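You operate a simulated robot arm through the tools that you are given. There is no shell and no other tool. Be economical: measure what you need, move in short steps, check, and stop when the job is done.

You run a simulated robot arm. Do the job below in one go: nothing can be reset, and whatever is moved stays where it is left.

TASK
Seal the grey tub in the lid press and put it back.
Fine: with the lid of its colour; push the empty sled back under the press.

Only the result counts: the job must be done as asked and must still hold three seconds after the hand-in. Knocking over, shifting, dropping, spilling or breaking anything else fails it. Lids that push on must go on centred and level and be pressed home; caps that screw on are set level and turned clockwise until they are tight.

THE ROBOT
A 6-joint arm with a two-finger parallel gripper, fixed in place. Base frame: the origin is at the foot of the arm, x ahead of it, y to its left, z up; the work surface is at about z = 68. Lengths are in cm, angles in rad, forces in N, time in s.
With the tool pointing down near the work surface it reaches from about 14 to 72 cm from the base axis. Its first joint turns from -1.152 to 1.152 rad. Payload 2.45 kg.
The tool frame sits at the grasp point between the pads (the TCP): z along the fingers, y along the line on which they close. The tips reach 2.4 cm beyond it. Largest opening 6.8 cm; finger width 1.7, thickness 1; the body of the gripper, 4 by 7 cm, starts 4.1 cm behind the TCP.
Orientation is that of the tool frame in the base frame, as a unit quaternion [w, x, y, z]. With the fingers straight down and closing along the base's y, the tool's x points along the base's -x, its y along +y and its z along -z.

THE INTERFACE
- The arm moves only by the tool apply_moves. Its argument "series" is a list that holds one entry, the list of rows, each a list of 7 numbers: the shift along the tool's x, y, z in cm, then the turn, a rotation vector about the tool's x, y, z in rad, then the finger opening in cm, from 0 to 6.8. In form: [[[tx, ty, tz, rx, ry, rz, hand], ...]]. A call has 1 to 12 rows; each row is the pose to reach, as a shift and turn from the pose commanded when the call began, along the tool's axes at that moment. A row lasts 0.2 s, in which the tool goes at most 5 cm and 0.15 rad; a call with a longer step from one row to the next is refused whole, and so is a gripper value outside its range. Where a pose cannot be reached the arm comes as near as it can. A force on the tool above 90 N (or 10 N above the force at the start of the call, whichever is more), or a blocked arm, ends the call early, and 0.2 s more pass. Each finger travels about 10.8 cm/s and halts on what it meets, pressing with about 24 N; the grip force reading is that of the motor and also rises with nothing between the fingers. The clock runs only during rows and for 0.2 s after the last one: add rows that repeat a pose to give the fingers time. It gives the time, the measured TCP pose, the force on the tool (base axes), the opening and the grip force at its end, in the units of the frame above (readings bear some noise), with the torque about the TCP (base axes, N m) and any sound that the robot's microphone picked up.
- Cameras (640 x 400 px; columns grow to the right, rows downward): "scene" is fixed at [15.64, 41.14, 145.46]; the picture's right is [-0.82, -0.57, 0.00], its down [-0.38, 0.54, -0.75] and it looks along [0.43, -0.61, -0.67] (base axes); focal length 336 px, centre (320, 200). "wrist" rides on the gripper at [8.4, 1.1, -7.5] in the tool frame; the picture's right is [-0.13, 0.99, 0.00], its down [-0.60, -0.08, -0.79] and it looks along [-0.79, -0.10, 0.61] (tool axes); focal length 251 px, centre (320, 200). There is no depth. A picture from a camera that has moved, and an enlarged one, comes with that camera's place and axes in the base frame and with its lens.
- capture(camera): a new picture of that camera. It takes no simulated time.
- inspect(camera, box): a new picture of the part [left, top, right, bottom] of that camera's present view, enlarged. It takes no simulated time.
- hand_in(): hands the job in; it is judged then, once.

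Go step by step. Nothing tells you positions but the pictures and the camera data: compare them with the known pose of the tool, close in by small moves and look again before you grip or let go. The budget is 120 turns and 64 pictures, counting those below and the enlarged ones. Unless the task says otherwise, let go and move clear before handing in, and close with one line.

The tools are called after "Call:" as a command line: name --argument value ..., lists and objects as JSON in quotes. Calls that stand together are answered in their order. apply_moves: Moves the arm, as the interface text tells. Its arguments: {"type":"object","properties":{"series":{"type":"array"}},"required":["series"]} The other tools are called the same way: capture (camera) takes a picture; inspect (camera, box) takes an enlarged picture of a part of a camera's view; hand_in () hands the job in.

At the start:

```text
time: 0.0
tool_pos: [38.43, -18.46, 111.57]
ee_rot: [0.0, 0.0, 1.0, 0.001]
wrist_force: [0.3, -0.5, -0.3]
ft_torque: [0.01, 0.01, 0.0]
finger_gap: 6.79
grip_force: 0.1
```

scene: 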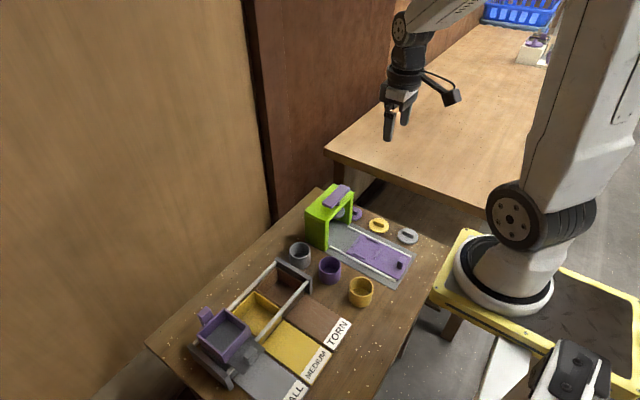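
wrist: 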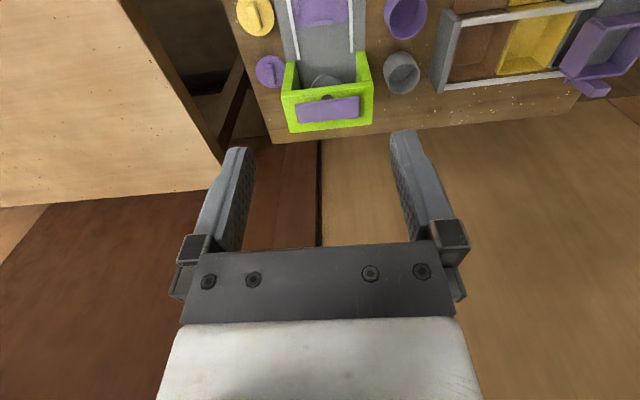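

I see a small work table with a green press, a purple sled on rails, three tubs (grey, purple, yellow), and three lids (purple, yellow, grey). I'll enlarge the region to measure.

Call:
inspect --camera "scene" --box '[270, 170, 450, 320]'

Call:
inspect --camera "wrist" --box '[220, 0, 440, 140]'

```text
2.67 times, centred on (360, 245) of scene
camera zoom: at [15.64, 41.14, 145.46], right [-0.82, -0.57, 0.0], down [-0.38, 0.54, -0.75], along [0.43, -0.61, -0.67], focal length 896 px, centre (213, 80)
```

zoom: 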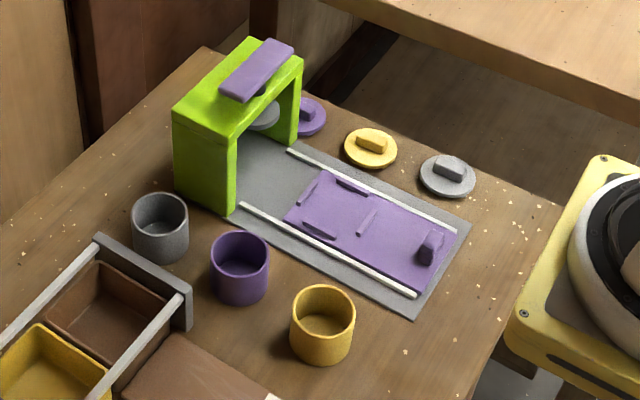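

```text
2.86 times, centred on (330, 70) of wrist
camera zoom: at [29.9, -17.2, 119.02], right [0.13, 0.99, 0.0], down [0.6, -0.08, 0.79], along [0.79, -0.1, -0.61], focal length 718 px, centre (291, 571)
```

zoom: 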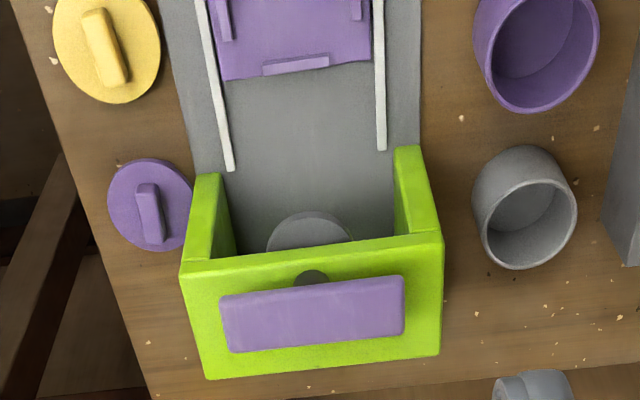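

Objects: grey tub about (54.7,-5), press about (54,-19), sled nest about (41.6,-19), sled knob about (30.7,-19), grey lid about (33.5,-30). I'll move back and lower for a closer wrist view.

Call:
apply_moves --series '[[[3.2, 0, 3.2, 0, 0, 0, 6.8], [6.4, 0, 6.4, 0, 0, 0, 6.8], [9.6, 0, 9.6, 0, 0, 0, 6.8], [12.8, 0, 12.8, 0, 0, 0, 6.8], [16, 0, 16, 0, 0, 0, 6.8], [16, 0, 16, 0, 0, 0, 6.8]]]'

Call:
capture --camera "wrist"

```text
time: 1.4
tool_pos: [23.89, -20.64, 95.11]
ee_rot: [0.0, 0.001, 1.0, 0.0]
wrist_force: [-0.5, 0.3, 0.3]
ft_torque: [0.0, 0.02, -0.03]
finger_gap: 6.82
grip_force: 0.0
out of reach, approached as far as the arm can: row 4, 5, 6
```

```text
59 pictures are left
camera wrist: at [15.34, -19.59, 102.59], right [0.13, 0.99, 0.0], down [0.6, -0.08, 0.79], along [0.79, -0.1, -0.61], focal length 251 px, centre (320, 200)
```

wrist: 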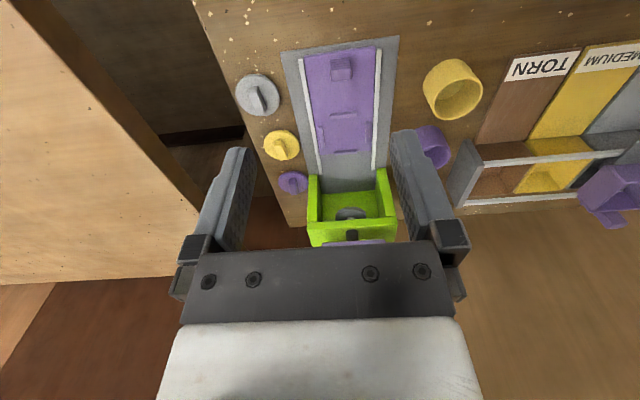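

The view shows the sled and grey lid clearly; I'll enlarge it.

Call:
inspect --camera "wrist" --box '[220, 30, 412, 150]'

Call:
inspect --camera "scene" --box '[280, 175, 376, 235]'

Call:
inspect --camera "scene" --box '[335, 215, 431, 275]'

```text
3.33 times, centred on (316, 90) of wrist
camera zoom: at [15.34, -19.59, 102.59], right [0.13, 0.99, 0.0], down [0.6, -0.08, 0.79], along [0.79, -0.1, -0.61], focal length 838 px, centre (333, 567)
```

zoom: 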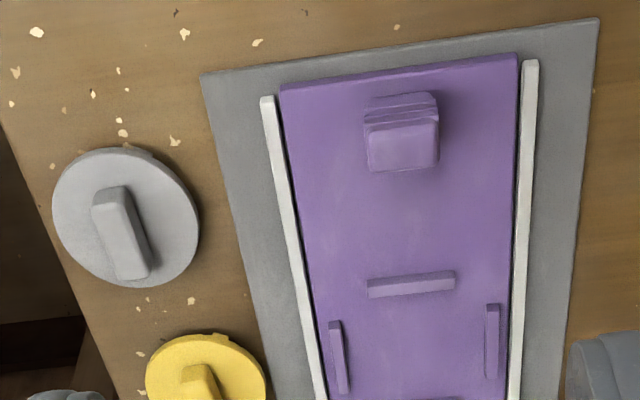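

```text
6.67 times, centred on (328, 205) of scene
camera zoom: at [15.64, 41.14, 145.46], right [-0.82, -0.57, 0.0], down [-0.38, 0.54, -0.75], along [0.43, -0.61, -0.67], focal length 2240 px, centre (267, 167)
```

zoom: 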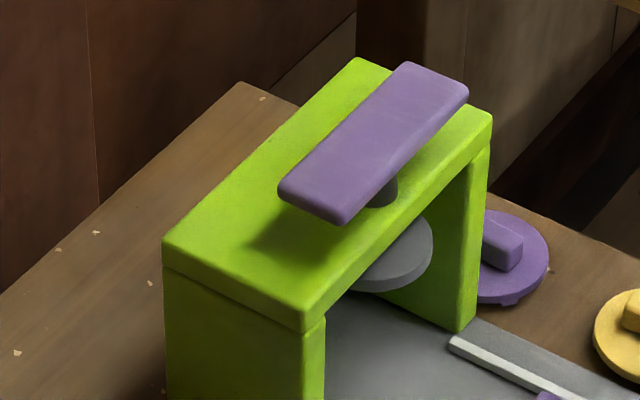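

```text
6.67 times, centred on (383, 245) of scene
camera zoom: at [15.64, 41.14, 145.46], right [-0.82, -0.57, 0.0], down [-0.38, 0.54, -0.75], along [0.43, -0.61, -0.67], focal length 2240 px, centre (-100, -100)
```

zoom: 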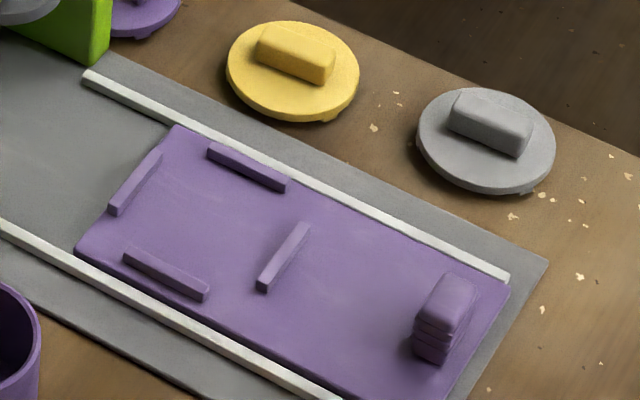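

Lid handle runs along x, sled along x, four nest ribs around (41.6,-19). Next I go above the grey tub with the gripper turned 90°, so the fingers close along x and stay clear of the tray wall.

Call:
apply_moves --series '[[[-2.8, 1.418, 0, 0, 0, 0.1428, 6.8], [-5.6, 2.836, 0, 0, 0, 0.2856, 6.8], [-8.4, 4.25, 0, 0, 0, 0.4284, 6.8], [-11.2, 5.67, 0, 0, 0, 0.5712, 6.8], [-14, 7.09, 0, 0, 0, 0.714, 6.8], [-16.8, 8.51, 0, 0, 0, 0.8568, 6.8], [-19.6, 9.93, 0, 0, 0, 0.9996, 6.8], [-22.4, 11.34, 0, 0, 0, 1.1424, 6.8], [-25.2, 12.76, 0, 0, 0, 1.2852, 6.8], [-28, 14.18, 0, 0, 0, 1.428, 6.8], [-30.8, 15.6, 0, 0, 0, 1.5708, 6.8], [-30.8, 15.6, 0, 0, 0, 1.5708, 6.8]]]'

Call:
capture --camera "wrist"

```text
time: 4.0
tool_pos: [54.63, -5.06, 95.28]
ee_rot: [-0.001, 0.708, 0.707, 0.0]
wrist_force: [0.0, -0.1, -0.4]
ft_torque: [0.01, 0.0, -0.01]
finger_gap: 6.8
grip_force: 0.1
```

```text
55 pictures are left
camera wrist: at [55.69, 3.3, 102.71], right [0.99, -0.13, 0.0], down [-0.08, -0.6, 0.79], along [-0.1, -0.79, -0.61], focal length 251 px, centre (320, 200)
```

wrist: 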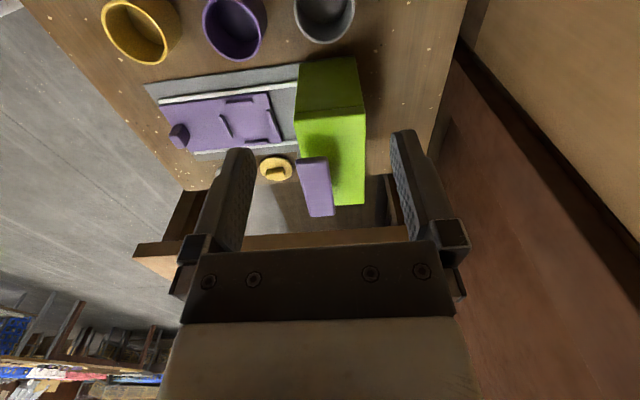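

The grey tub is at the top edge of the view; enlarging to locate it.

Call:
inspect --camera "wrist" --box '[270, 0, 390, 75]'

Call:
inspect --camera "scene" --box '[270, 225, 366, 285]'

```text
5.33 times, centred on (330, 38) of wrist
camera zoom: at [55.69, 3.3, 102.71], right [0.99, -0.13, 0.0], down [-0.08, -0.6, 0.79], along [-0.1, -0.79, -0.61], focal length 1341 px, centre (267, 1067)
```

zoom: 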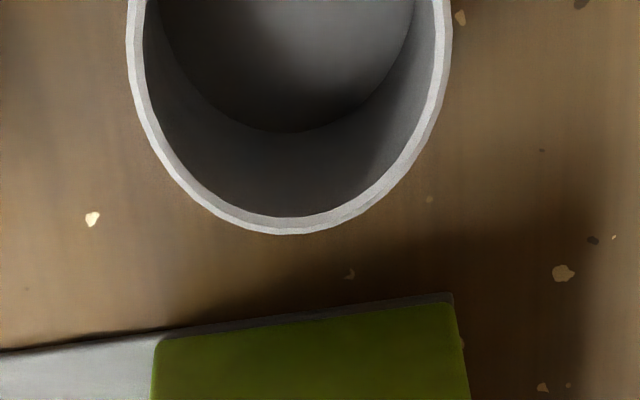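

```text
6.67 times, centred on (318, 255) of scene
camera zoom: at [15.64, 41.14, 145.46], right [-0.82, -0.57, 0.0], down [-0.38, 0.54, -0.75], along [0.43, -0.61, -0.67], focal length 2240 px, centre (333, -167)
```

zoom: 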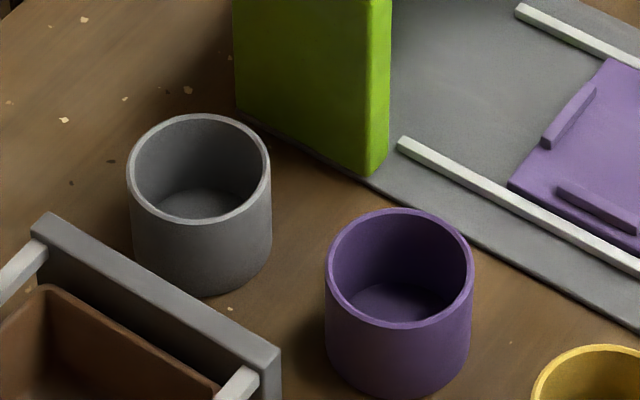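

Tub rim centre is about (55.15,-5.3), top z≈72, diameter about 6.0. I descend to just above the rim and check.

Call:
apply_moves --series '[[[-0.25, 0.5, 4, 0, 0, 0, 6.8], [-0.25, 0.5, 8.5, 0, 0, 0, 6.8], [-0.25, 0.5, 13, 0, 0, 0, 6.8], [-0.25, 0.5, 17, 0, 0, 0, 6.8], [-0.25, 0.5, 19.7, 0, 0, 0, 6.8], [-0.25, 0.5, 19.7, 0, 0, 0, 6.8]]]'

Call:
capture --camera "wrist"

Call:
inspect --camera "scene" --box '[250, 205, 346, 265]'

```text
time: 5.4
tool_pos: [55.13, -5.45, 75.51]
ee_rot: [0.0, 0.707, 0.707, 0.0]
wrist_force: [-0.2, 0.0, -0.6]
ft_torque: [0.0, 0.02, -0.01]
finger_gap: 6.8
grip_force: 0.0
```

```text
52 pictures are left
camera wrist: at [56.2, 3.01, 82.99], right [0.99, -0.13, 0.0], down [-0.08, -0.6, 0.79], along [-0.1, -0.79, -0.61], focal length 251 px, centre (320, 200)
```

wrist: 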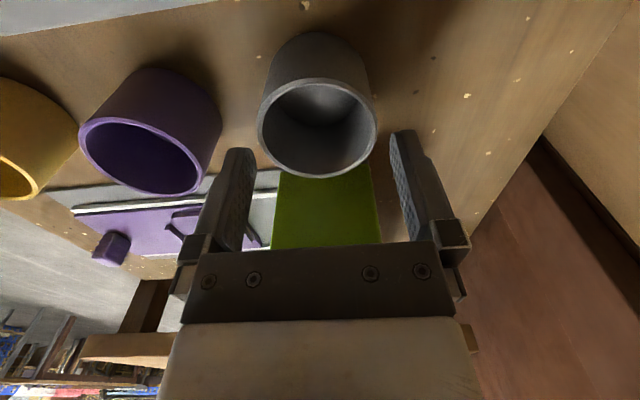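

```text
6.67 times, centred on (298, 235) of scene
camera zoom: at [15.64, 41.14, 145.46], right [-0.82, -0.57, 0.0], down [-0.38, 0.54, -0.75], along [0.43, -0.61, -0.67], focal length 2240 px, centre (467, -33)
```

zoom: 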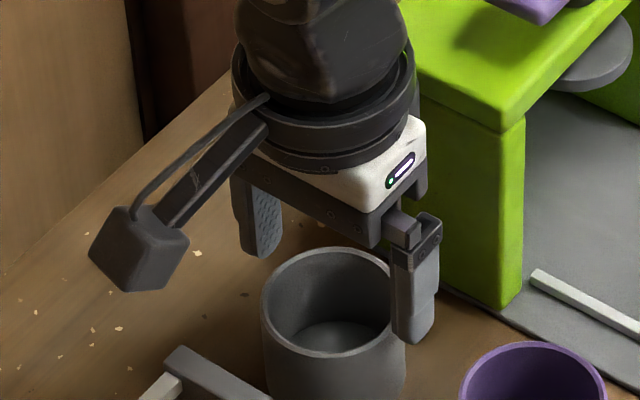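

Tub is nearly centred between fingers. I make a small correction and lower around it, without closing yet.

Call:
apply_moves --series '[[[0.2, -0.08, 1.0, 0, 0, 0, 6.8], [0.2, -0.08, 2.0, 0, 0, 0, 6.8], [0.2, -0.08, 3.0, 0, 0, 0, 6.8], [0.2, -0.08, 3.7, 0, 0, 0, 6.8]]]'

Call:
capture --camera "wrist"

Call:
inspect --camera "scene" --box '[250, 215, 346, 275]'

```text
time: 6.4
tool_pos: [54.95, -5.16, 71.87]
ee_rot: [-0.001, 0.706, 0.708, 0.001]
wrist_force: [-0.3, -0.3, -1.1]
ft_torque: [-0.04, 0.02, 0.0]
finger_gap: 6.79
grip_force: 0.0
```

```text
50 pictures are left
camera wrist: at [56.08, 3.22, 79.29], right [0.99, -0.13, 0.0], down [-0.08, -0.6, 0.79], along [-0.1, -0.79, -0.61], focal length 251 px, centre (320, 200)
```

wrist: 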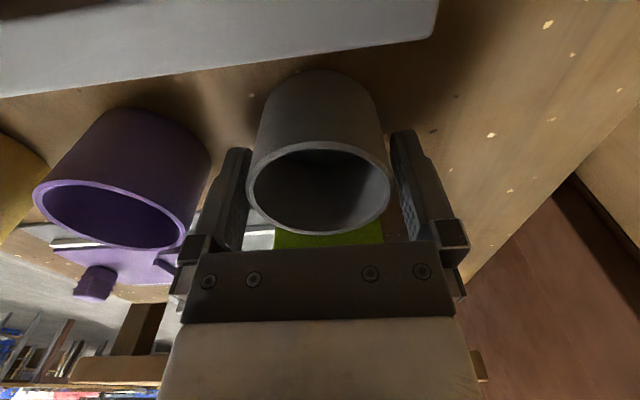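

```text
6.67 times, centred on (298, 245) of scene
camera zoom: at [15.64, 41.14, 145.46], right [-0.82, -0.57, 0.0], down [-0.38, 0.54, -0.75], along [0.43, -0.61, -0.67], focal length 2240 px, centre (467, -100)
```

zoom: 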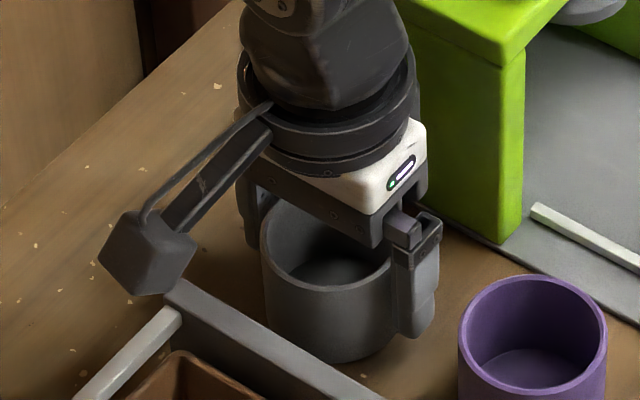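

Fingers straddle the tub evenly with TCP at (54.95,-5.16,71.87). Closing now.

Call:
apply_moves --series '[[[0, 0, 0, 0, 0, 0, 6.0], [0, 0, 0, 0, 0, 0, 5.5], [0, 0, 0, 0, 0, 0, 5.0], [0, 0, 0, 0, 0, 0, 5.0]]]'

```text
time: 7.4
tool_pos: [54.88, -5.18, 71.87]
ee_rot: [0.001, 0.707, 0.707, -0.001]
wrist_force: [-0.1, -0.2, 0.2]
ft_torque: [0.02, -0.02, 0.04]
finger_gap: 5.63
grip_force: 23.9
```

Grip holds (gap 5.63). Lift and carry: up, then back in x, then over toward the sled nest.

Call:
apply_moves --series '[[[0, 0, -1.5, 0, 0, 0, 5.0], [0, 0, -4, 0, 0, 0, 5.0], [0, 0, -7.5, 0, 0, 0, 5.0], [0, 0, -10.5, 0, 0, 0, 5.0], [0, -4.5, -10.5, 0, 0, 0, 5.0], [0, -9, -10.5, 0, 0, 0, 5.0], [-2, -13.3, -10.5, 0, 0, 0, 5.0], [-6, -13.3, -10.5, 0, 0, 0, 5.0], [-10, -13.3, -10.5, 0, 0, 0, 5.0], [-13.7, -13.3, -10.5, 0, 0, 0, 5.0], [-13.7, -13.3, -10.5, 0, 0, 0, 5.0]]]'

Call:
capture --camera "wrist"

Call:
inspect --camera "scene" --box '[310, 200, 430, 275]'

```text
time: 9.8
tool_pos: [41.73, -18.94, 82.17]
ee_rot: [0.0, 0.707, 0.707, 0.0]
wrist_force: [0.6, -0.6, 0.3]
ft_torque: [-0.01, 0.01, -0.02]
finger_gap: 5.62
grip_force: 24.2
```

```text
48 pictures are left
camera wrist: at [42.8, -10.56, 89.66], right [0.99, -0.13, 0.0], down [-0.08, -0.6, 0.79], along [-0.1, -0.79, -0.61], focal length 251 px, centre (320, 200)
```

wrist: 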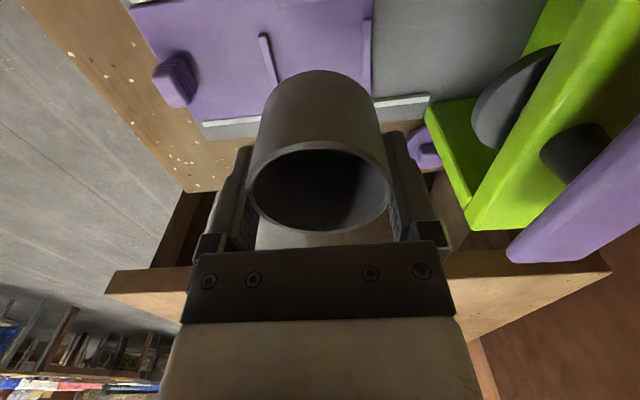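

```text
5.33 times, centred on (370, 238) of scene
camera zoom: at [15.65, 41.14, 145.46], right [-0.82, -0.57, 0.0], down [-0.38, 0.54, -0.75], along [0.43, -0.61, -0.67], focal length 1792 px, centre (53, 0)
```

zoom: 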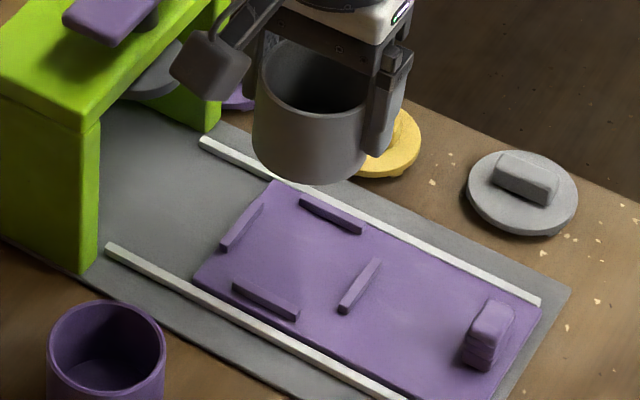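

Nest ribs measure to be centred near (41.4,-18.9). I shift slightly and lower to just above the sled.

Call:
apply_moves --series '[[[0.0, -0.3, 2, 0, 0, 0, 5.0], [0.0, -0.3, 5, 0, 0, 0, 5.0], [0.0, -0.3, 7, 0, 0, 0, 5.0], [0.0, -0.3, 8.6, 0, 0, 0, 5.0], [0.0, -0.3, 8.6, 0, 0, 0, 5.0]]]'

Call:
inspect --camera "scene" --box '[310, 200, 406, 260]'

Call:
capture --camera "wrist"

```text
time: 11.0
tool_pos: [41.5, -18.99, 73.57]
ee_rot: [0.001, 0.708, 0.707, 0.0]
wrist_force: [0.1, 0.7, -0.5]
ft_torque: [0.0, 0.0, 0.01]
finger_gap: 5.63
grip_force: 24.2
```

```text
6.67 times, centred on (358, 230) of scene
camera zoom: at [15.64, 41.14, 145.46], right [-0.82, -0.57, 0.0], down [-0.38, 0.54, -0.75], along [0.43, -0.61, -0.67], focal length 2240 px, centre (67, 0)
```

zoom: 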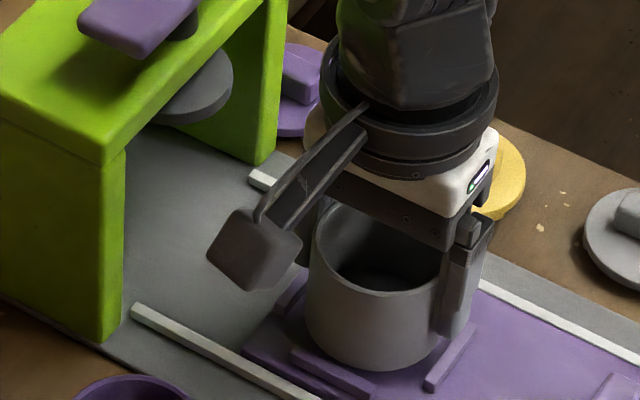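

```text
45 pictures are left
camera wrist: at [42.55, -10.51, 81.1], right [0.99, -0.13, 0.0], down [-0.08, -0.6, 0.79], along [-0.1, -0.79, -0.61], focal length 251 px, centre (320, 200)
```

wrist: 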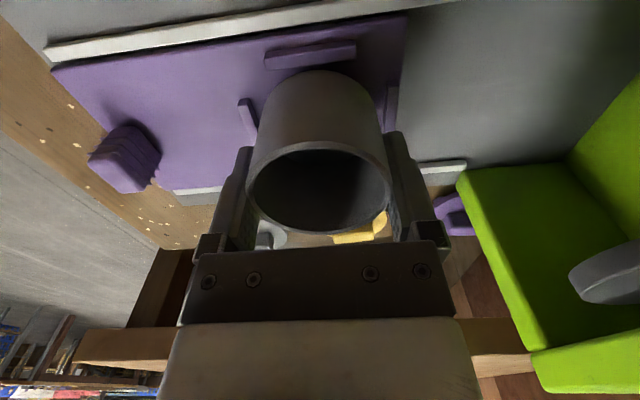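

Tub is over the nest between all four ribs. Lowering gently until contact.

Call:
apply_moves --series '[[[0.0, 0, 0.2, 0, 0, 0, 5.0], [0.0, 0, 0.4, 0, 0, 0, 5.0], [0.0, 0, 0.5, 0, 0, 0, 5.0]]]'

```text
time: 11.8
tool_pos: [41.39, -18.89, 73.25]
ee_rot: [0.0, 0.706, 0.708, -0.001]
wrist_force: [0.9, 0.3, 0.5]
ft_torque: [0.01, -0.02, 0.0]
finger_gap: 5.65
grip_force: 24.6
```

No clear contact yet; going on in small steps.

Call:
apply_moves --series '[[[0.0, 0, 0.1, 0, 0, 0, 5.0], [0.0, 0, 0.2, 0, 0, 0, 5.0]]]'

```text
time: 12.4
tool_pos: [41.43, -19.07, 73.11]
ee_rot: [0.001, 0.707, 0.707, 0.0]
wrist_force: [-0.2, 0.1, 2.0]
ft_torque: [0.05, 0.03, -0.02]
finger_gap: 5.64
grip_force: 24.1
```

Call:
apply_moves --series '[[[0.0, 0, 0.1, 0, 0, 0, 5.0], [0.0, 0, 0.1, 0, 0, 0, 5.0]]]'

```text
time: 13.0
tool_pos: [41.43, -18.91, 73.16]
ee_rot: [0.001, 0.707, 0.707, 0.0]
wrist_force: [0.2, 3.4, 16.4]
ft_torque: [0.14, 0.02, -0.04]
finger_gap: 5.64
grip_force: 23.8
```

Contact confirmed (16 N). I relax, release, and lift away.

Call:
apply_moves --series '[[[0.0, 0, -0.1, 0, 0, 0, 5.0], [0.0, 0, -0.1, 0, 0, 0, 5.8], [0.0, 0, -0.1, 0, 0, 0, 6.4], [0.0, 0, -0.1, 0, 0, 0, 6.8], [0, 0, -2, 0, 0, 0, 6.8], [0, 0, -5, 0, 0, 0, 6.8], [0, 0, -9, 0, 0, 0, 6.8], [0, 0, -13, 0, 0, 0, 6.8], [0, 0, -13, 0, 0, 0, 6.8]]]'

Call:
capture --camera "wrist"

Call:
inspect --camera "scene" --box '[310, 200, 430, 275]'

```text
time: 15.0
tool_pos: [41.32, -18.94, 86.03]
ee_rot: [0.0, 0.707, 0.707, 0.0]
wrist_force: [-0.6, -0.8, -0.3]
ft_torque: [0.0, -0.03, 0.01]
finger_gap: 6.81
grip_force: 0.0
```

```text
44 pictures are left
camera wrist: at [42.39, -10.48, 93.45], right [0.99, -0.13, 0.0], down [-0.08, -0.6, 0.79], along [-0.1, -0.79, -0.61], focal length 251 px, centre (320, 200)
```

wrist: 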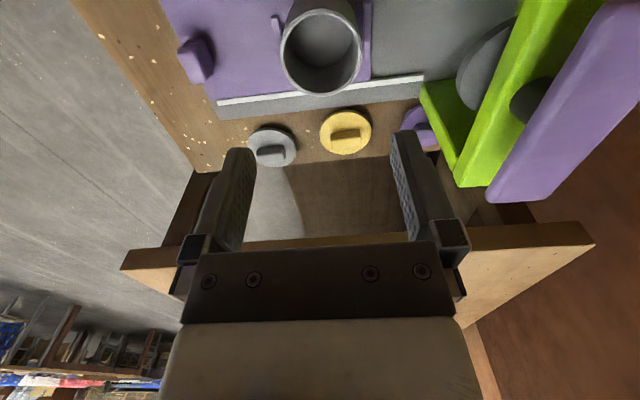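

```text
5.33 times, centred on (370, 238) of scene
camera zoom: at [15.64, 41.14, 145.46], right [-0.82, -0.57, 0.0], down [-0.38, 0.54, -0.75], along [0.43, -0.61, -0.67], focal length 1792 px, centre (53, 0)
```

zoom: 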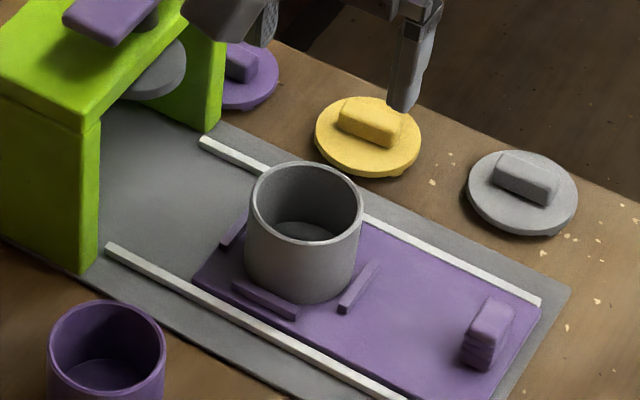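

Tub stands in the nest. Next I move over the grey lid and turn back so the fingers close along y.

Call:
apply_moves --series '[[[-1.03, -0.71, 0, 0, 0, -0.1428, 6.8], [-2.06, -1.42, 0, 0, 0, -0.2856, 6.8], [-3.09, -2.13, 0, 0, 0, -0.4284, 6.8], [-4.12, -2.84, 0, 0, 0, -0.5712, 6.8], [-5.15, -3.55, 0, 0, 0, -0.714, 6.8], [-6.18, -4.26, 0, 0, 0, -0.8568, 6.8], [-7.21, -4.97, 0, 0, 0, -0.9996, 6.8], [-8.24, -5.68, 0, 0, 0, -1.1424, 6.8], [-9.27, -6.39, 0, 0, 0, -1.2852, 6.8], [-10.3, -7.1, 0, 0, 0, -1.428, 6.8], [-11.3, -7.8, 0, 0, 0, -1.5708, 6.8], [-11.3, -7.8, 0, 0, 0, -1.5708, 6.8]]]'

Call:
capture --camera "wrist"

```text
time: 17.6
tool_pos: [33.64, -30.27, 86.02]
ee_rot: [0.0, 0.0, 1.0, 0.0]
wrist_force: [-0.7, 0.1, -0.2]
ft_torque: [-0.01, -0.01, 0.04]
finger_gap: 6.84
grip_force: 0.1
```

```text
42 pictures are left
camera wrist: at [25.1, -29.08, 93.39], right [0.13, 0.99, 0.0], down [0.6, -0.08, 0.79], along [0.79, -0.1, -0.61], focal length 251 px, centre (320, 200)
```

wrist: 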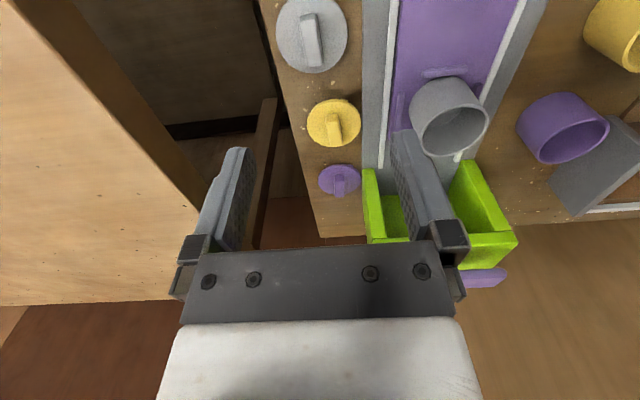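

The grey lid's handle is along x near (33.6,-30.6). I descend to 75 for a closer look.

Call:
apply_moves --series '[[[0, -0.2, 4, 0, 0, 0, 4.5], [0, -0.2, 8, 0, 0, 0, 4.0], [0, -0.2, 11, 0, 0, 0, 4.0], [0, -0.2, 11, 0, 0, 0, 4.0]]]'

Call:
capture --camera "wrist"

Call:
inspect --camera "scene" --box '[360, 195, 456, 255]'

```text
time: 18.6
tool_pos: [33.69, -30.39, 74.95]
ee_rot: [0.0, 0.0, 1.0, 0.0]
wrist_force: [0.3, -0.4, -0.5]
ft_torque: [-0.04, -0.01, 0.0]
finger_gap: 4.0
grip_force: 0.0
```

```text
41 pictures are left
camera wrist: at [25.2, -29.27, 82.37], right [0.13, 0.99, 0.0], down [0.6, -0.08, 0.79], along [0.79, -0.1, -0.61], focal length 251 px, centre (320, 200)
```

wrist: 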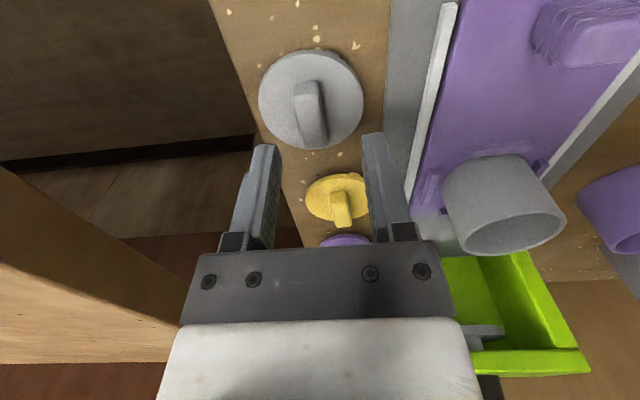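

```text
6.67 times, centred on (408, 225) of scene
camera zoom: at [15.64, 41.14, 145.46], right [-0.82, -0.57, 0.0], down [-0.38, 0.54, -0.75], along [0.43, -0.61, -0.67], focal length 2240 px, centre (-267, 33)
```

zoom: 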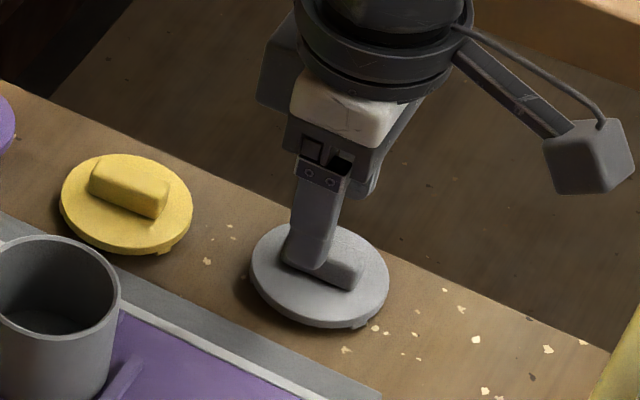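

Handle centre is about (33.1,-30.7). I align and lower around the handle.

Call:
apply_moves --series '[[[0.5, -0.3, 0.5, 0, 0, 0, 4.0], [0.5, -0.3, 1.5, 0, 0, 0, 4.0], [0.5, -0.3, 2.3, 0, 0, 0, 4.0], [0.5, -0.3, 2.6, 0, 0, 0, 4.0]]]'

Call:
capture --camera "wrist"

Call:
inspect --camera "scene" --box '[370, 210, 450, 260]'

```text
time: 19.6
tool_pos: [33.04, -30.79, 72.39]
ee_rot: [0.0, 0.001, 1.0, -0.001]
wrist_force: [0.4, 0.3, 0.2]
ft_torque: [-0.03, -0.04, 0.03]
finger_gap: 3.99
grip_force: 0.0
```

```text
39 pictures are left
camera wrist: at [24.65, -29.61, 79.8], right [0.13, 0.99, 0.0], down [0.6, -0.08, 0.79], along [0.79, -0.1, -0.61], focal length 251 px, centre (320, 200)
```

wrist: 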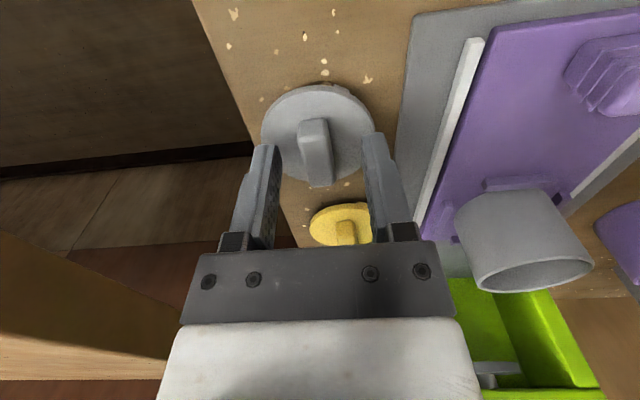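

```text
8.00 times, centred on (410, 235) of scene
camera zoom: at [15.64, 41.14, 145.46], right [-0.82, -0.57, 0.0], down [-0.38, 0.54, -0.75], along [0.43, -0.61, -0.67], focal length 2688 px, centre (-400, -80)
```

zoom: 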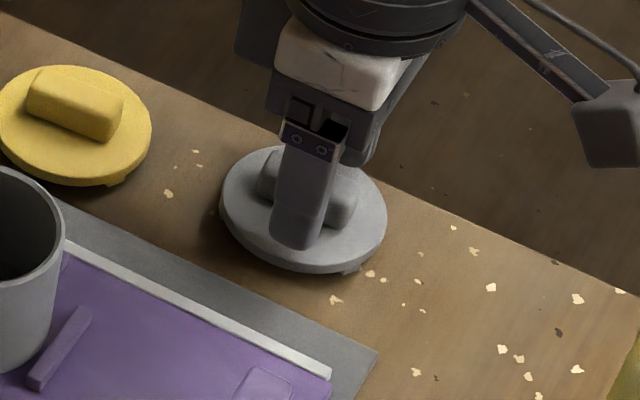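

Fingers straddle the handle. Lowering another 0.5 and closing.

Call:
apply_moves --series '[[[-0.05, -0.1, 0.25, 0, 0, 0, 4.0], [-0.05, -0.1, 0.5, 0, 0, 0, 4.0], [-0.05, -0.1, 0.5, 0, 0, 0, 2.5], [-0.05, -0.1, 0.5, 0, 0, 0, 1.0], [-0.05, -0.1, 0.5, 0, 0, 0, 0.5], [-0.05, -0.1, 0.5, 0, 0, 0, 0.5]]]'

```text
time: 21.0
tool_pos: [33.12, -30.95, 71.8]
ee_rot: [0.0, 0.0, 1.0, 0.0]
wrist_force: [0.3, 0.5, 0.5]
ft_torque: [0.01, -0.08, 0.0]
finger_gap: 1.34
grip_force: 23.8
```

Handle gripped at 1.34. Lifting and checking how the lid sits relative to the tool.

Call:
apply_moves --series '[[[0, 0, -1, 0, 0, 0, 0.5], [0, 0, -4, 0, 0, 0, 0.5], [0, 0, -8, 0, 0, 0, 0.5], [0, 0, -12, 0, 0, 0, 0.5], [0, 0, -12, 0, 0, 0, 0.5]]]'

Call:
capture --camera "wrist"

Call:
inspect --camera "scene" --box '[350, 160, 446, 220]'

```text
time: 22.2
tool_pos: [33.03, -30.84, 84.0]
ee_rot: [0.0, 0.001, 1.0, 0.001]
wrist_force: [-0.3, -0.1, -0.3]
ft_torque: [-0.02, -0.02, -0.03]
finger_gap: 1.34
grip_force: 24.4
```

```text
37 pictures are left
camera wrist: at [24.62, -29.72, 91.37], right [0.13, 0.99, 0.0], down [0.6, -0.08, 0.79], along [0.79, -0.1, -0.61], focal length 251 px, centre (320, 200)
```

wrist: 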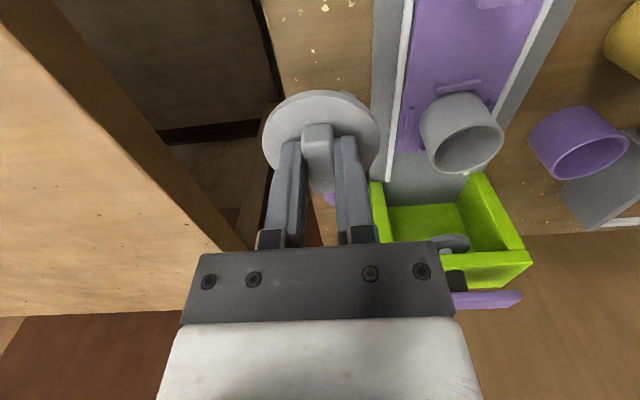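

```text
6.67 times, centred on (398, 190) of scene
camera zoom: at [15.64, 41.14, 145.46], right [-0.82, -0.57, 0.0], down [-0.38, 0.54, -0.75], along [0.43, -0.61, -0.67], focal length 2240 px, centre (-200, 267)
```

zoom: 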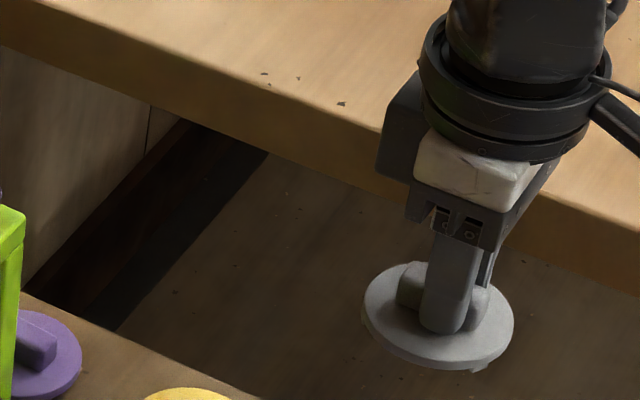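

Lid is held centred on its handle. I carry it over the tub, keeping it high, and check alignment.

Call:
apply_moves --series '[[[-2.1, 3, 0, 0, 0, 0, 0.5], [-4.2, 6, 0, 0, 0, 0, 0.5], [-6.3, 9, 0, 0, 0, 0, 0.5], [-8.2, 11.9, 0, 0, 0, 0, 0.5], [-8.2, 11.9, 3, 0, 0, 0, 0.5], [-8.2, 11.9, 3, 0, 0, 0, 0.5]]]'

Call:
capture --camera "wrist"

Call:
inspect --camera "scene" --box '[320, 190, 416, 250]'

```text
time: 23.6
tool_pos: [41.45, -18.93, 80.99]
ee_rot: [0.0, 0.0, 1.0, -0.001]
wrist_force: [-0.7, 0.0, -0.1]
ft_torque: [0.0, -0.02, 0.01]
finger_gap: 1.32
grip_force: 24.4
```

```text
35 pictures are left
camera wrist: at [32.97, -17.78, 88.41], right [0.13, 0.99, 0.0], down [0.6, -0.08, 0.79], along [0.79, -0.1, -0.61], focal length 251 px, centre (320, 200)
```

wrist: 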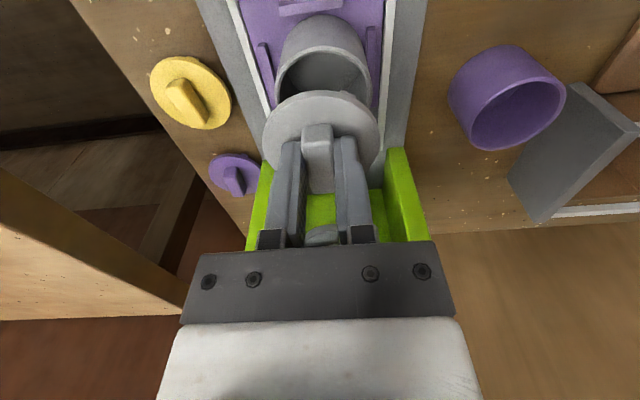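

```text
6.67 times, centred on (368, 220) of scene
camera zoom: at [15.64, 41.14, 145.46], right [-0.82, -0.57, 0.0], down [-0.38, 0.54, -0.75], along [0.43, -0.61, -0.67], focal length 2240 px, centre (0, 67)
```

zoom: 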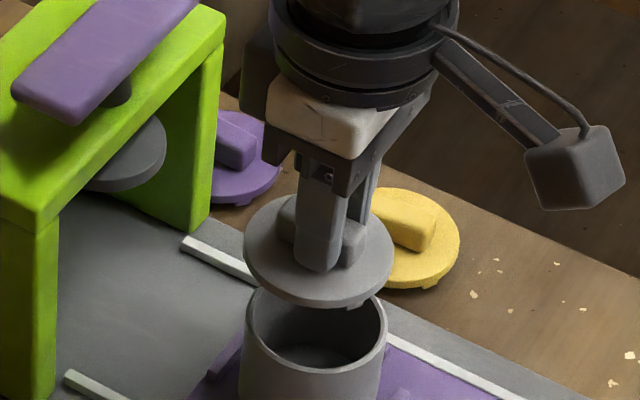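

Lid is over the tub. I lower to about 0.7 cm above the rim to compare edges directly.

Call:
apply_moves --series '[[[0, 0, 1.2, 0, 0, 0, 0.5], [0, 0, 2.5, 0, 0, 0, 0.5], [0, 0, 3.0, 0, 0, 0, 0.5], [0, 0, 3.0, 0, 0, 0, 0.5]]]'

Call:
inspect --camera "wrist" --box '[240, 40, 400, 140]'

Call:
inspect --camera "scene" --box '[336, 210, 400, 250]'

```text
time: 24.6
tool_pos: [41.29, -18.95, 77.93]
ee_rot: [0.0, 0.0, 1.0, 0.0]
wrist_force: [-0.7, 0.2, -0.2]
ft_torque: [0.0, -0.02, -0.03]
finger_gap: 1.35
grip_force: 23.9
```

```text
4.00 times, centred on (320, 90) of wrist
camera zoom: at [32.95, -17.8, 85.28], right [0.13, 0.99, 0.0], down [0.6, -0.08, 0.79], along [0.79, -0.1, -0.61], focal length 1006 px, centre (320, 640)
```

zoom: 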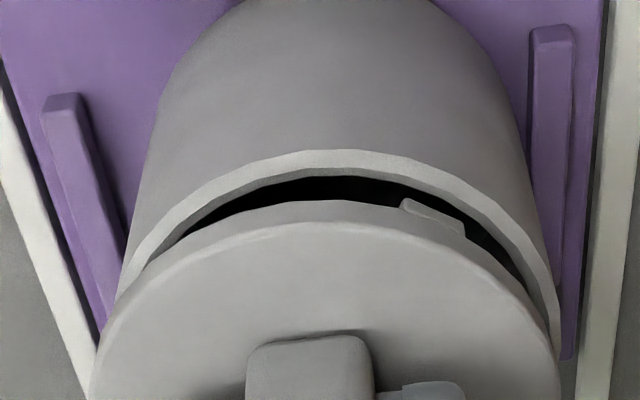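

```text
10.00 times, centred on (368, 230) of scene
camera zoom: at [15.64, 41.14, 145.46], right [-0.82, -0.57, 0.0], down [-0.38, 0.54, -0.75], along [0.43, -0.61, -0.67], focal length 3360 px, centre (-160, -100)
```

zoom: 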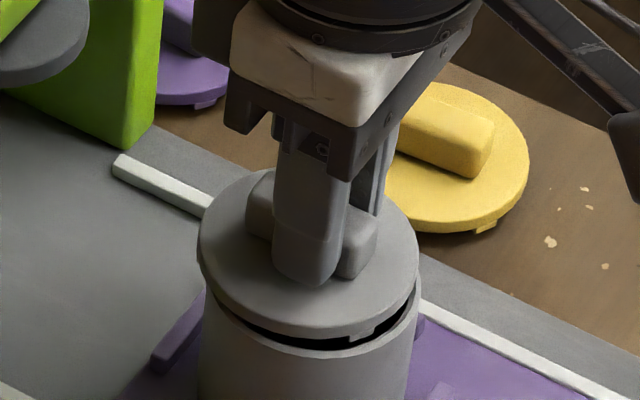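

Tub appears about 0.2 toward +y from the lid. I correct that and lower further to compare nearly in contact.

Call:
apply_moves --series '[[[0, 0.2, 0.2, 0, 0, 0, 0.5], [0, 0.2, 0.4, 0, 0, 0, 0.5], [0, 0.2, 0.4, 0, 0, 0, 0.5]]]'

Call:
inspect --camera "wrist" --box '[240, 40, 400, 140]'

Call:
inspect --camera "scene" --box '[336, 220, 400, 260]'

```text
time: 25.4
tool_pos: [41.44, -18.77, 77.58]
ee_rot: [0.0, 0.0, 1.0, -0.001]
wrist_force: [-0.2, 0.0, 16.3]
ft_torque: [0.0, -0.08, 0.02]
finger_gap: 1.35
grip_force: 24.1
```

```text
4.00 times, centred on (320, 90) of wrist
camera zoom: at [32.98, -17.63, 84.94], right [0.13, 0.99, 0.0], down [0.6, -0.08, 0.79], along [0.79, -0.1, -0.61], focal length 1006 px, centre (320, 640)
```

zoom: 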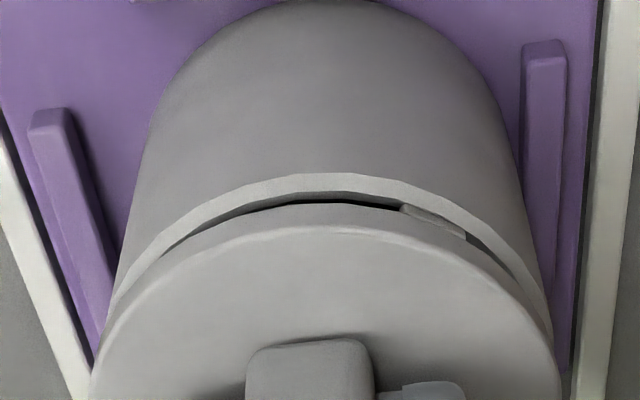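

```text
10.00 times, centred on (368, 240) of scene
camera zoom: at [15.62, 41.15, 145.46], right [-0.82, -0.57, 0.0], down [-0.38, 0.54, -0.75], along [0.43, -0.61, -0.67], focal length 3360 px, centre (-160, -200)
```

zoom: 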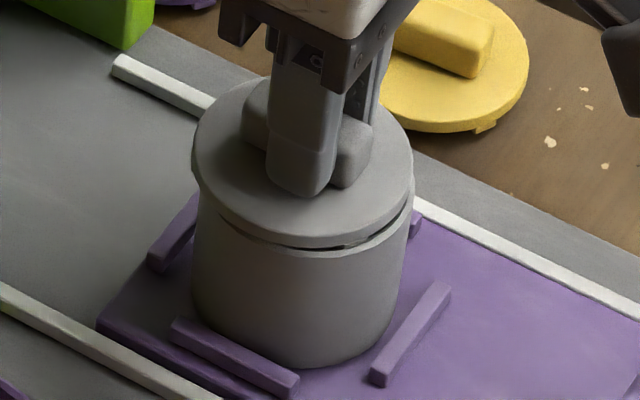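

Contact felt (16 N). The lid seems aligned but has small tabs beneath its rim; I look closer at how they sit.

Call:
inspect --camera "wrist" --box '[305, 75, 385, 125]'

Call:
inspect --camera "scene" --box '[350, 228, 382, 248]'

Call:
inspect --camera "scene" --box '[340, 195, 404, 235]'

```text
8.00 times, centred on (345, 100) of wrist
camera zoom: at [32.98, -17.63, 84.94], right [0.13, 0.99, 0.0], down [0.6, -0.08, 0.79], along [0.79, -0.1, -0.61], focal length 2012 px, centre (120, 1000)
```

zoom: 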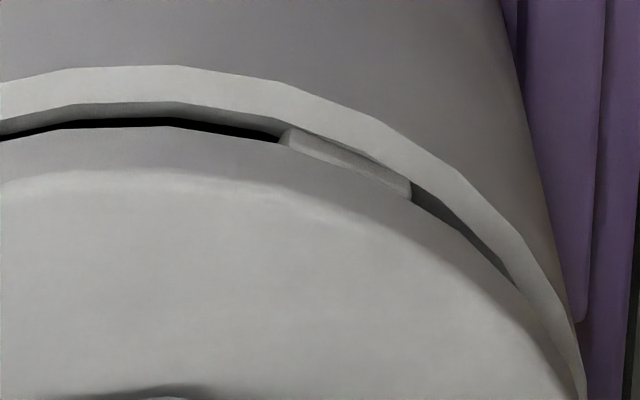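

```text
16.00 times, centred on (366, 238) of scene
camera zoom: at [15.62, 41.15, 145.46], right [-0.82, -0.57, 0.0], down [-0.38, 0.54, -0.75], along [0.43, -0.61, -0.67], focal length 5376 px, centre (-416, -408)
```

zoom: 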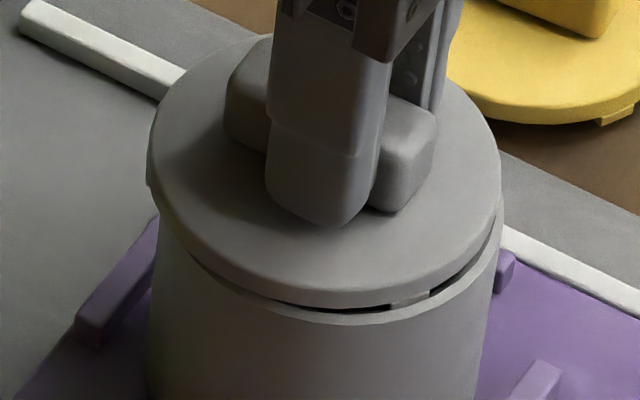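

```text
10.00 times, centred on (372, 215) of scene
camera zoom: at [15.62, 41.15, 145.46], right [-0.82, -0.57, 0.0], down [-0.38, 0.54, -0.75], along [0.43, -0.61, -0.67], focal length 3360 px, centre (-200, 50)
```

zoom: 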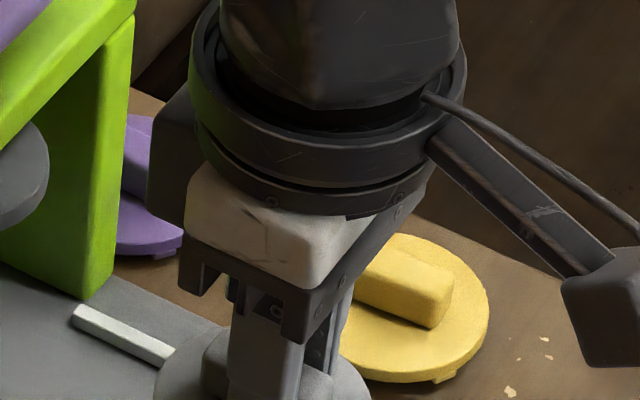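

The lid sits about 0.25 cm too far toward +x (its -x tab lies at the inside edge of the rim). I raise it slightly, shift -x by 0.26 and look again.

Call:
apply_moves --series '[[[0, 0, -0.4, 0, 0, 0, 0.5], [0.26, 0.03, -0.4, 0, 0, 0, 0.5], [0.26, 0.03, -0.2, 0, 0, 0, 0.5], [0.26, 0.03, -0.1, 0, 0, 0, 0.5]]]'

Call:
inspect --camera "wrist" --box '[256, 70, 384, 150]'

Call:
inspect --camera "scene" --box '[350, 228, 382, 248]'

```text
time: 26.4
tool_pos: [41.08, -18.75, 77.39]
ee_rot: [0.0, 0.0, 1.0, 0.001]
wrist_force: [-1.5, -0.3, 6.5]
ft_torque: [0.01, 0.01, 0.01]
finger_gap: 1.33
grip_force: 24.3
```

```text
5.00 times, centred on (320, 110) of wrist
camera zoom: at [32.66, -17.57, 84.97], right [0.13, 0.99, 0.0], down [0.6, -0.08, 0.79], along [0.79, -0.1, -0.61], focal length 1257 px, centre (320, 650)
```

zoom: 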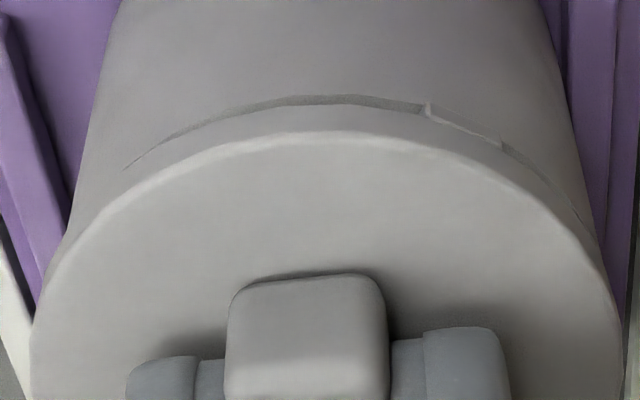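

```text
16.00 times, centred on (366, 238) of scene
camera zoom: at [15.63, 41.14, 145.46], right [-0.82, -0.57, 0.0], down [-0.38, 0.54, -0.75], along [0.43, -0.61, -0.67], focal length 5376 px, centre (-416, -408)
```

zoom: 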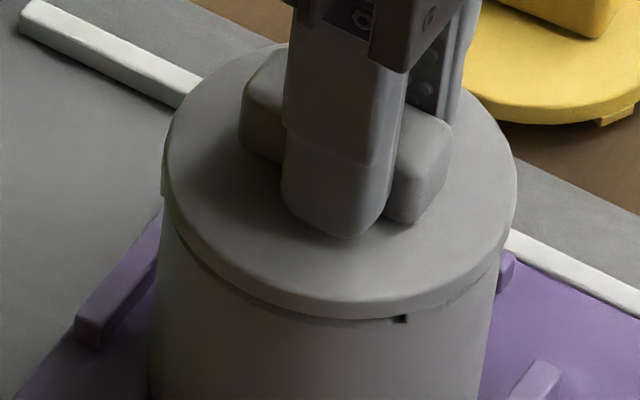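

Now the lid overlays the rim nearly concentric. I press very lightly, release the handle, rise, and look.

Call:
apply_moves --series '[[[-0.06, 0, 0, 0, 0, 0, 0.5], [-0.06, 0, 0.1, 0, 0, 0, 0.5], [-0.06, 0, 0.1, 0, 0, 0, 0.5]]]'

```text
time: 27.2
tool_pos: [41.22, -18.64, 77.53]
ee_rot: [0.001, 0.0, 1.0, -0.001]
wrist_force: [-0.5, 1.0, 16.1]
ft_torque: [0.06, -0.01, 0.01]
finger_gap: 1.33
grip_force: 23.9
```

Call:
apply_moves --series '[[[0, 0, -0.05, 0, 0, 0, 1.4], [0, 0, -0.05, 0, 0, 0, 1.8], [0, 0, -0.05, 0, 0, 0, 2.4], [0, 0, -0.05, 0, 0, 0, 3.0], [0, 0, -1.5, 0, 0, 0, 3.0], [0, 0, -4, 0, 0, 0, 3.0], [0, 0, -7, 0, 0, 0, 3.0], [0, 0, -7, 0, 0, 0, 3.0]]]'

Call:
inspect --camera "wrist" --box '[240, 0, 400, 100]'

Call:
inspect --camera "scene" --box '[334, 220, 398, 260]'

```text
time: 29.0
tool_pos: [41.04, -18.73, 84.5]
ee_rot: [0.0, 0.0, 1.0, 0.0]
wrist_force: [-1.1, 0.1, 0.2]
ft_torque: [-0.01, -0.03, 0.0]
finger_gap: 2.98
grip_force: 0.0
```

```text
4.00 times, centred on (320, 50) of wrist
camera zoom: at [32.66, -17.55, 91.95], right [0.13, 0.99, 0.0], down [0.6, -0.08, 0.79], along [0.79, -0.1, -0.61], focal length 1006 px, centre (320, 800)
```

zoom: 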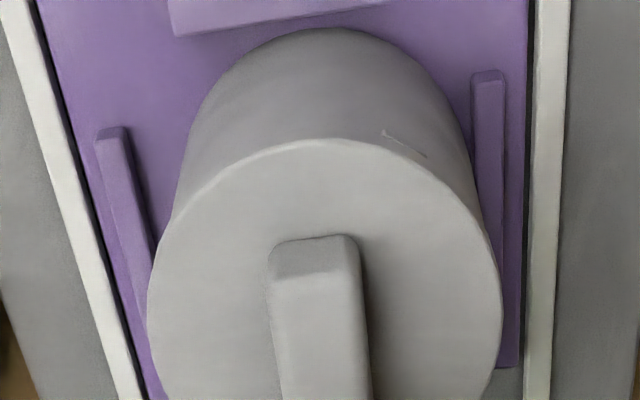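

```text
10.00 times, centred on (366, 240) of scene
camera zoom: at [15.64, 41.14, 145.46], right [-0.82, -0.57, 0.0], down [-0.38, 0.54, -0.75], along [0.43, -0.61, -0.67], focal length 3360 px, centre (-140, -200)
```

zoom: 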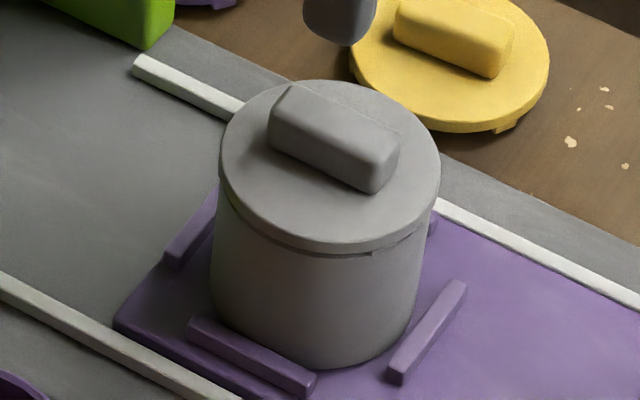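

Lid sits level and approximately centred; one enlarged check of the edges.

Call:
inspect --camera "scene" --box '[350, 232, 382, 252]'

Call:
inspect --camera "wrist" --box '[270, 20, 370, 82]'

```text
16.00 times, centred on (366, 242) of scene
camera zoom: at [15.64, 41.14, 145.46], right [-0.82, -0.57, 0.0], down [-0.38, 0.54, -0.75], along [0.43, -0.61, -0.67], focal length 5376 px, centre (-416, -472)
```

zoom: 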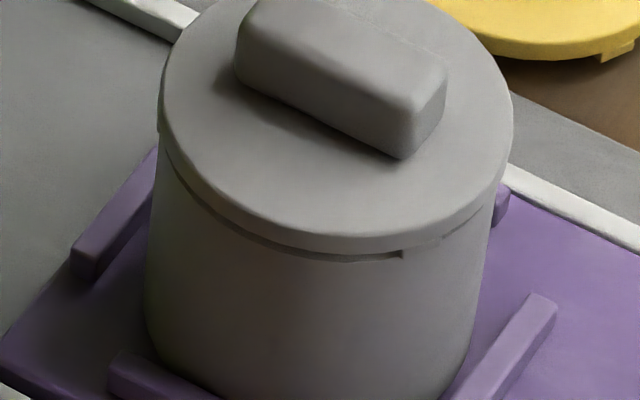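

```text
6.40 times, centred on (320, 51) of wrist
camera zoom: at [32.66, -17.55, 91.95], right [0.13, 0.99, 0.0], down [0.6, -0.08, 0.79], along [0.79, -0.1, -0.61], focal length 1609 px, centre (320, 1154)
```

zoom: 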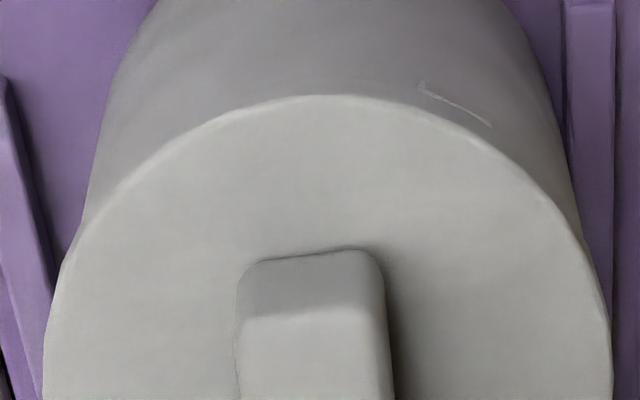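

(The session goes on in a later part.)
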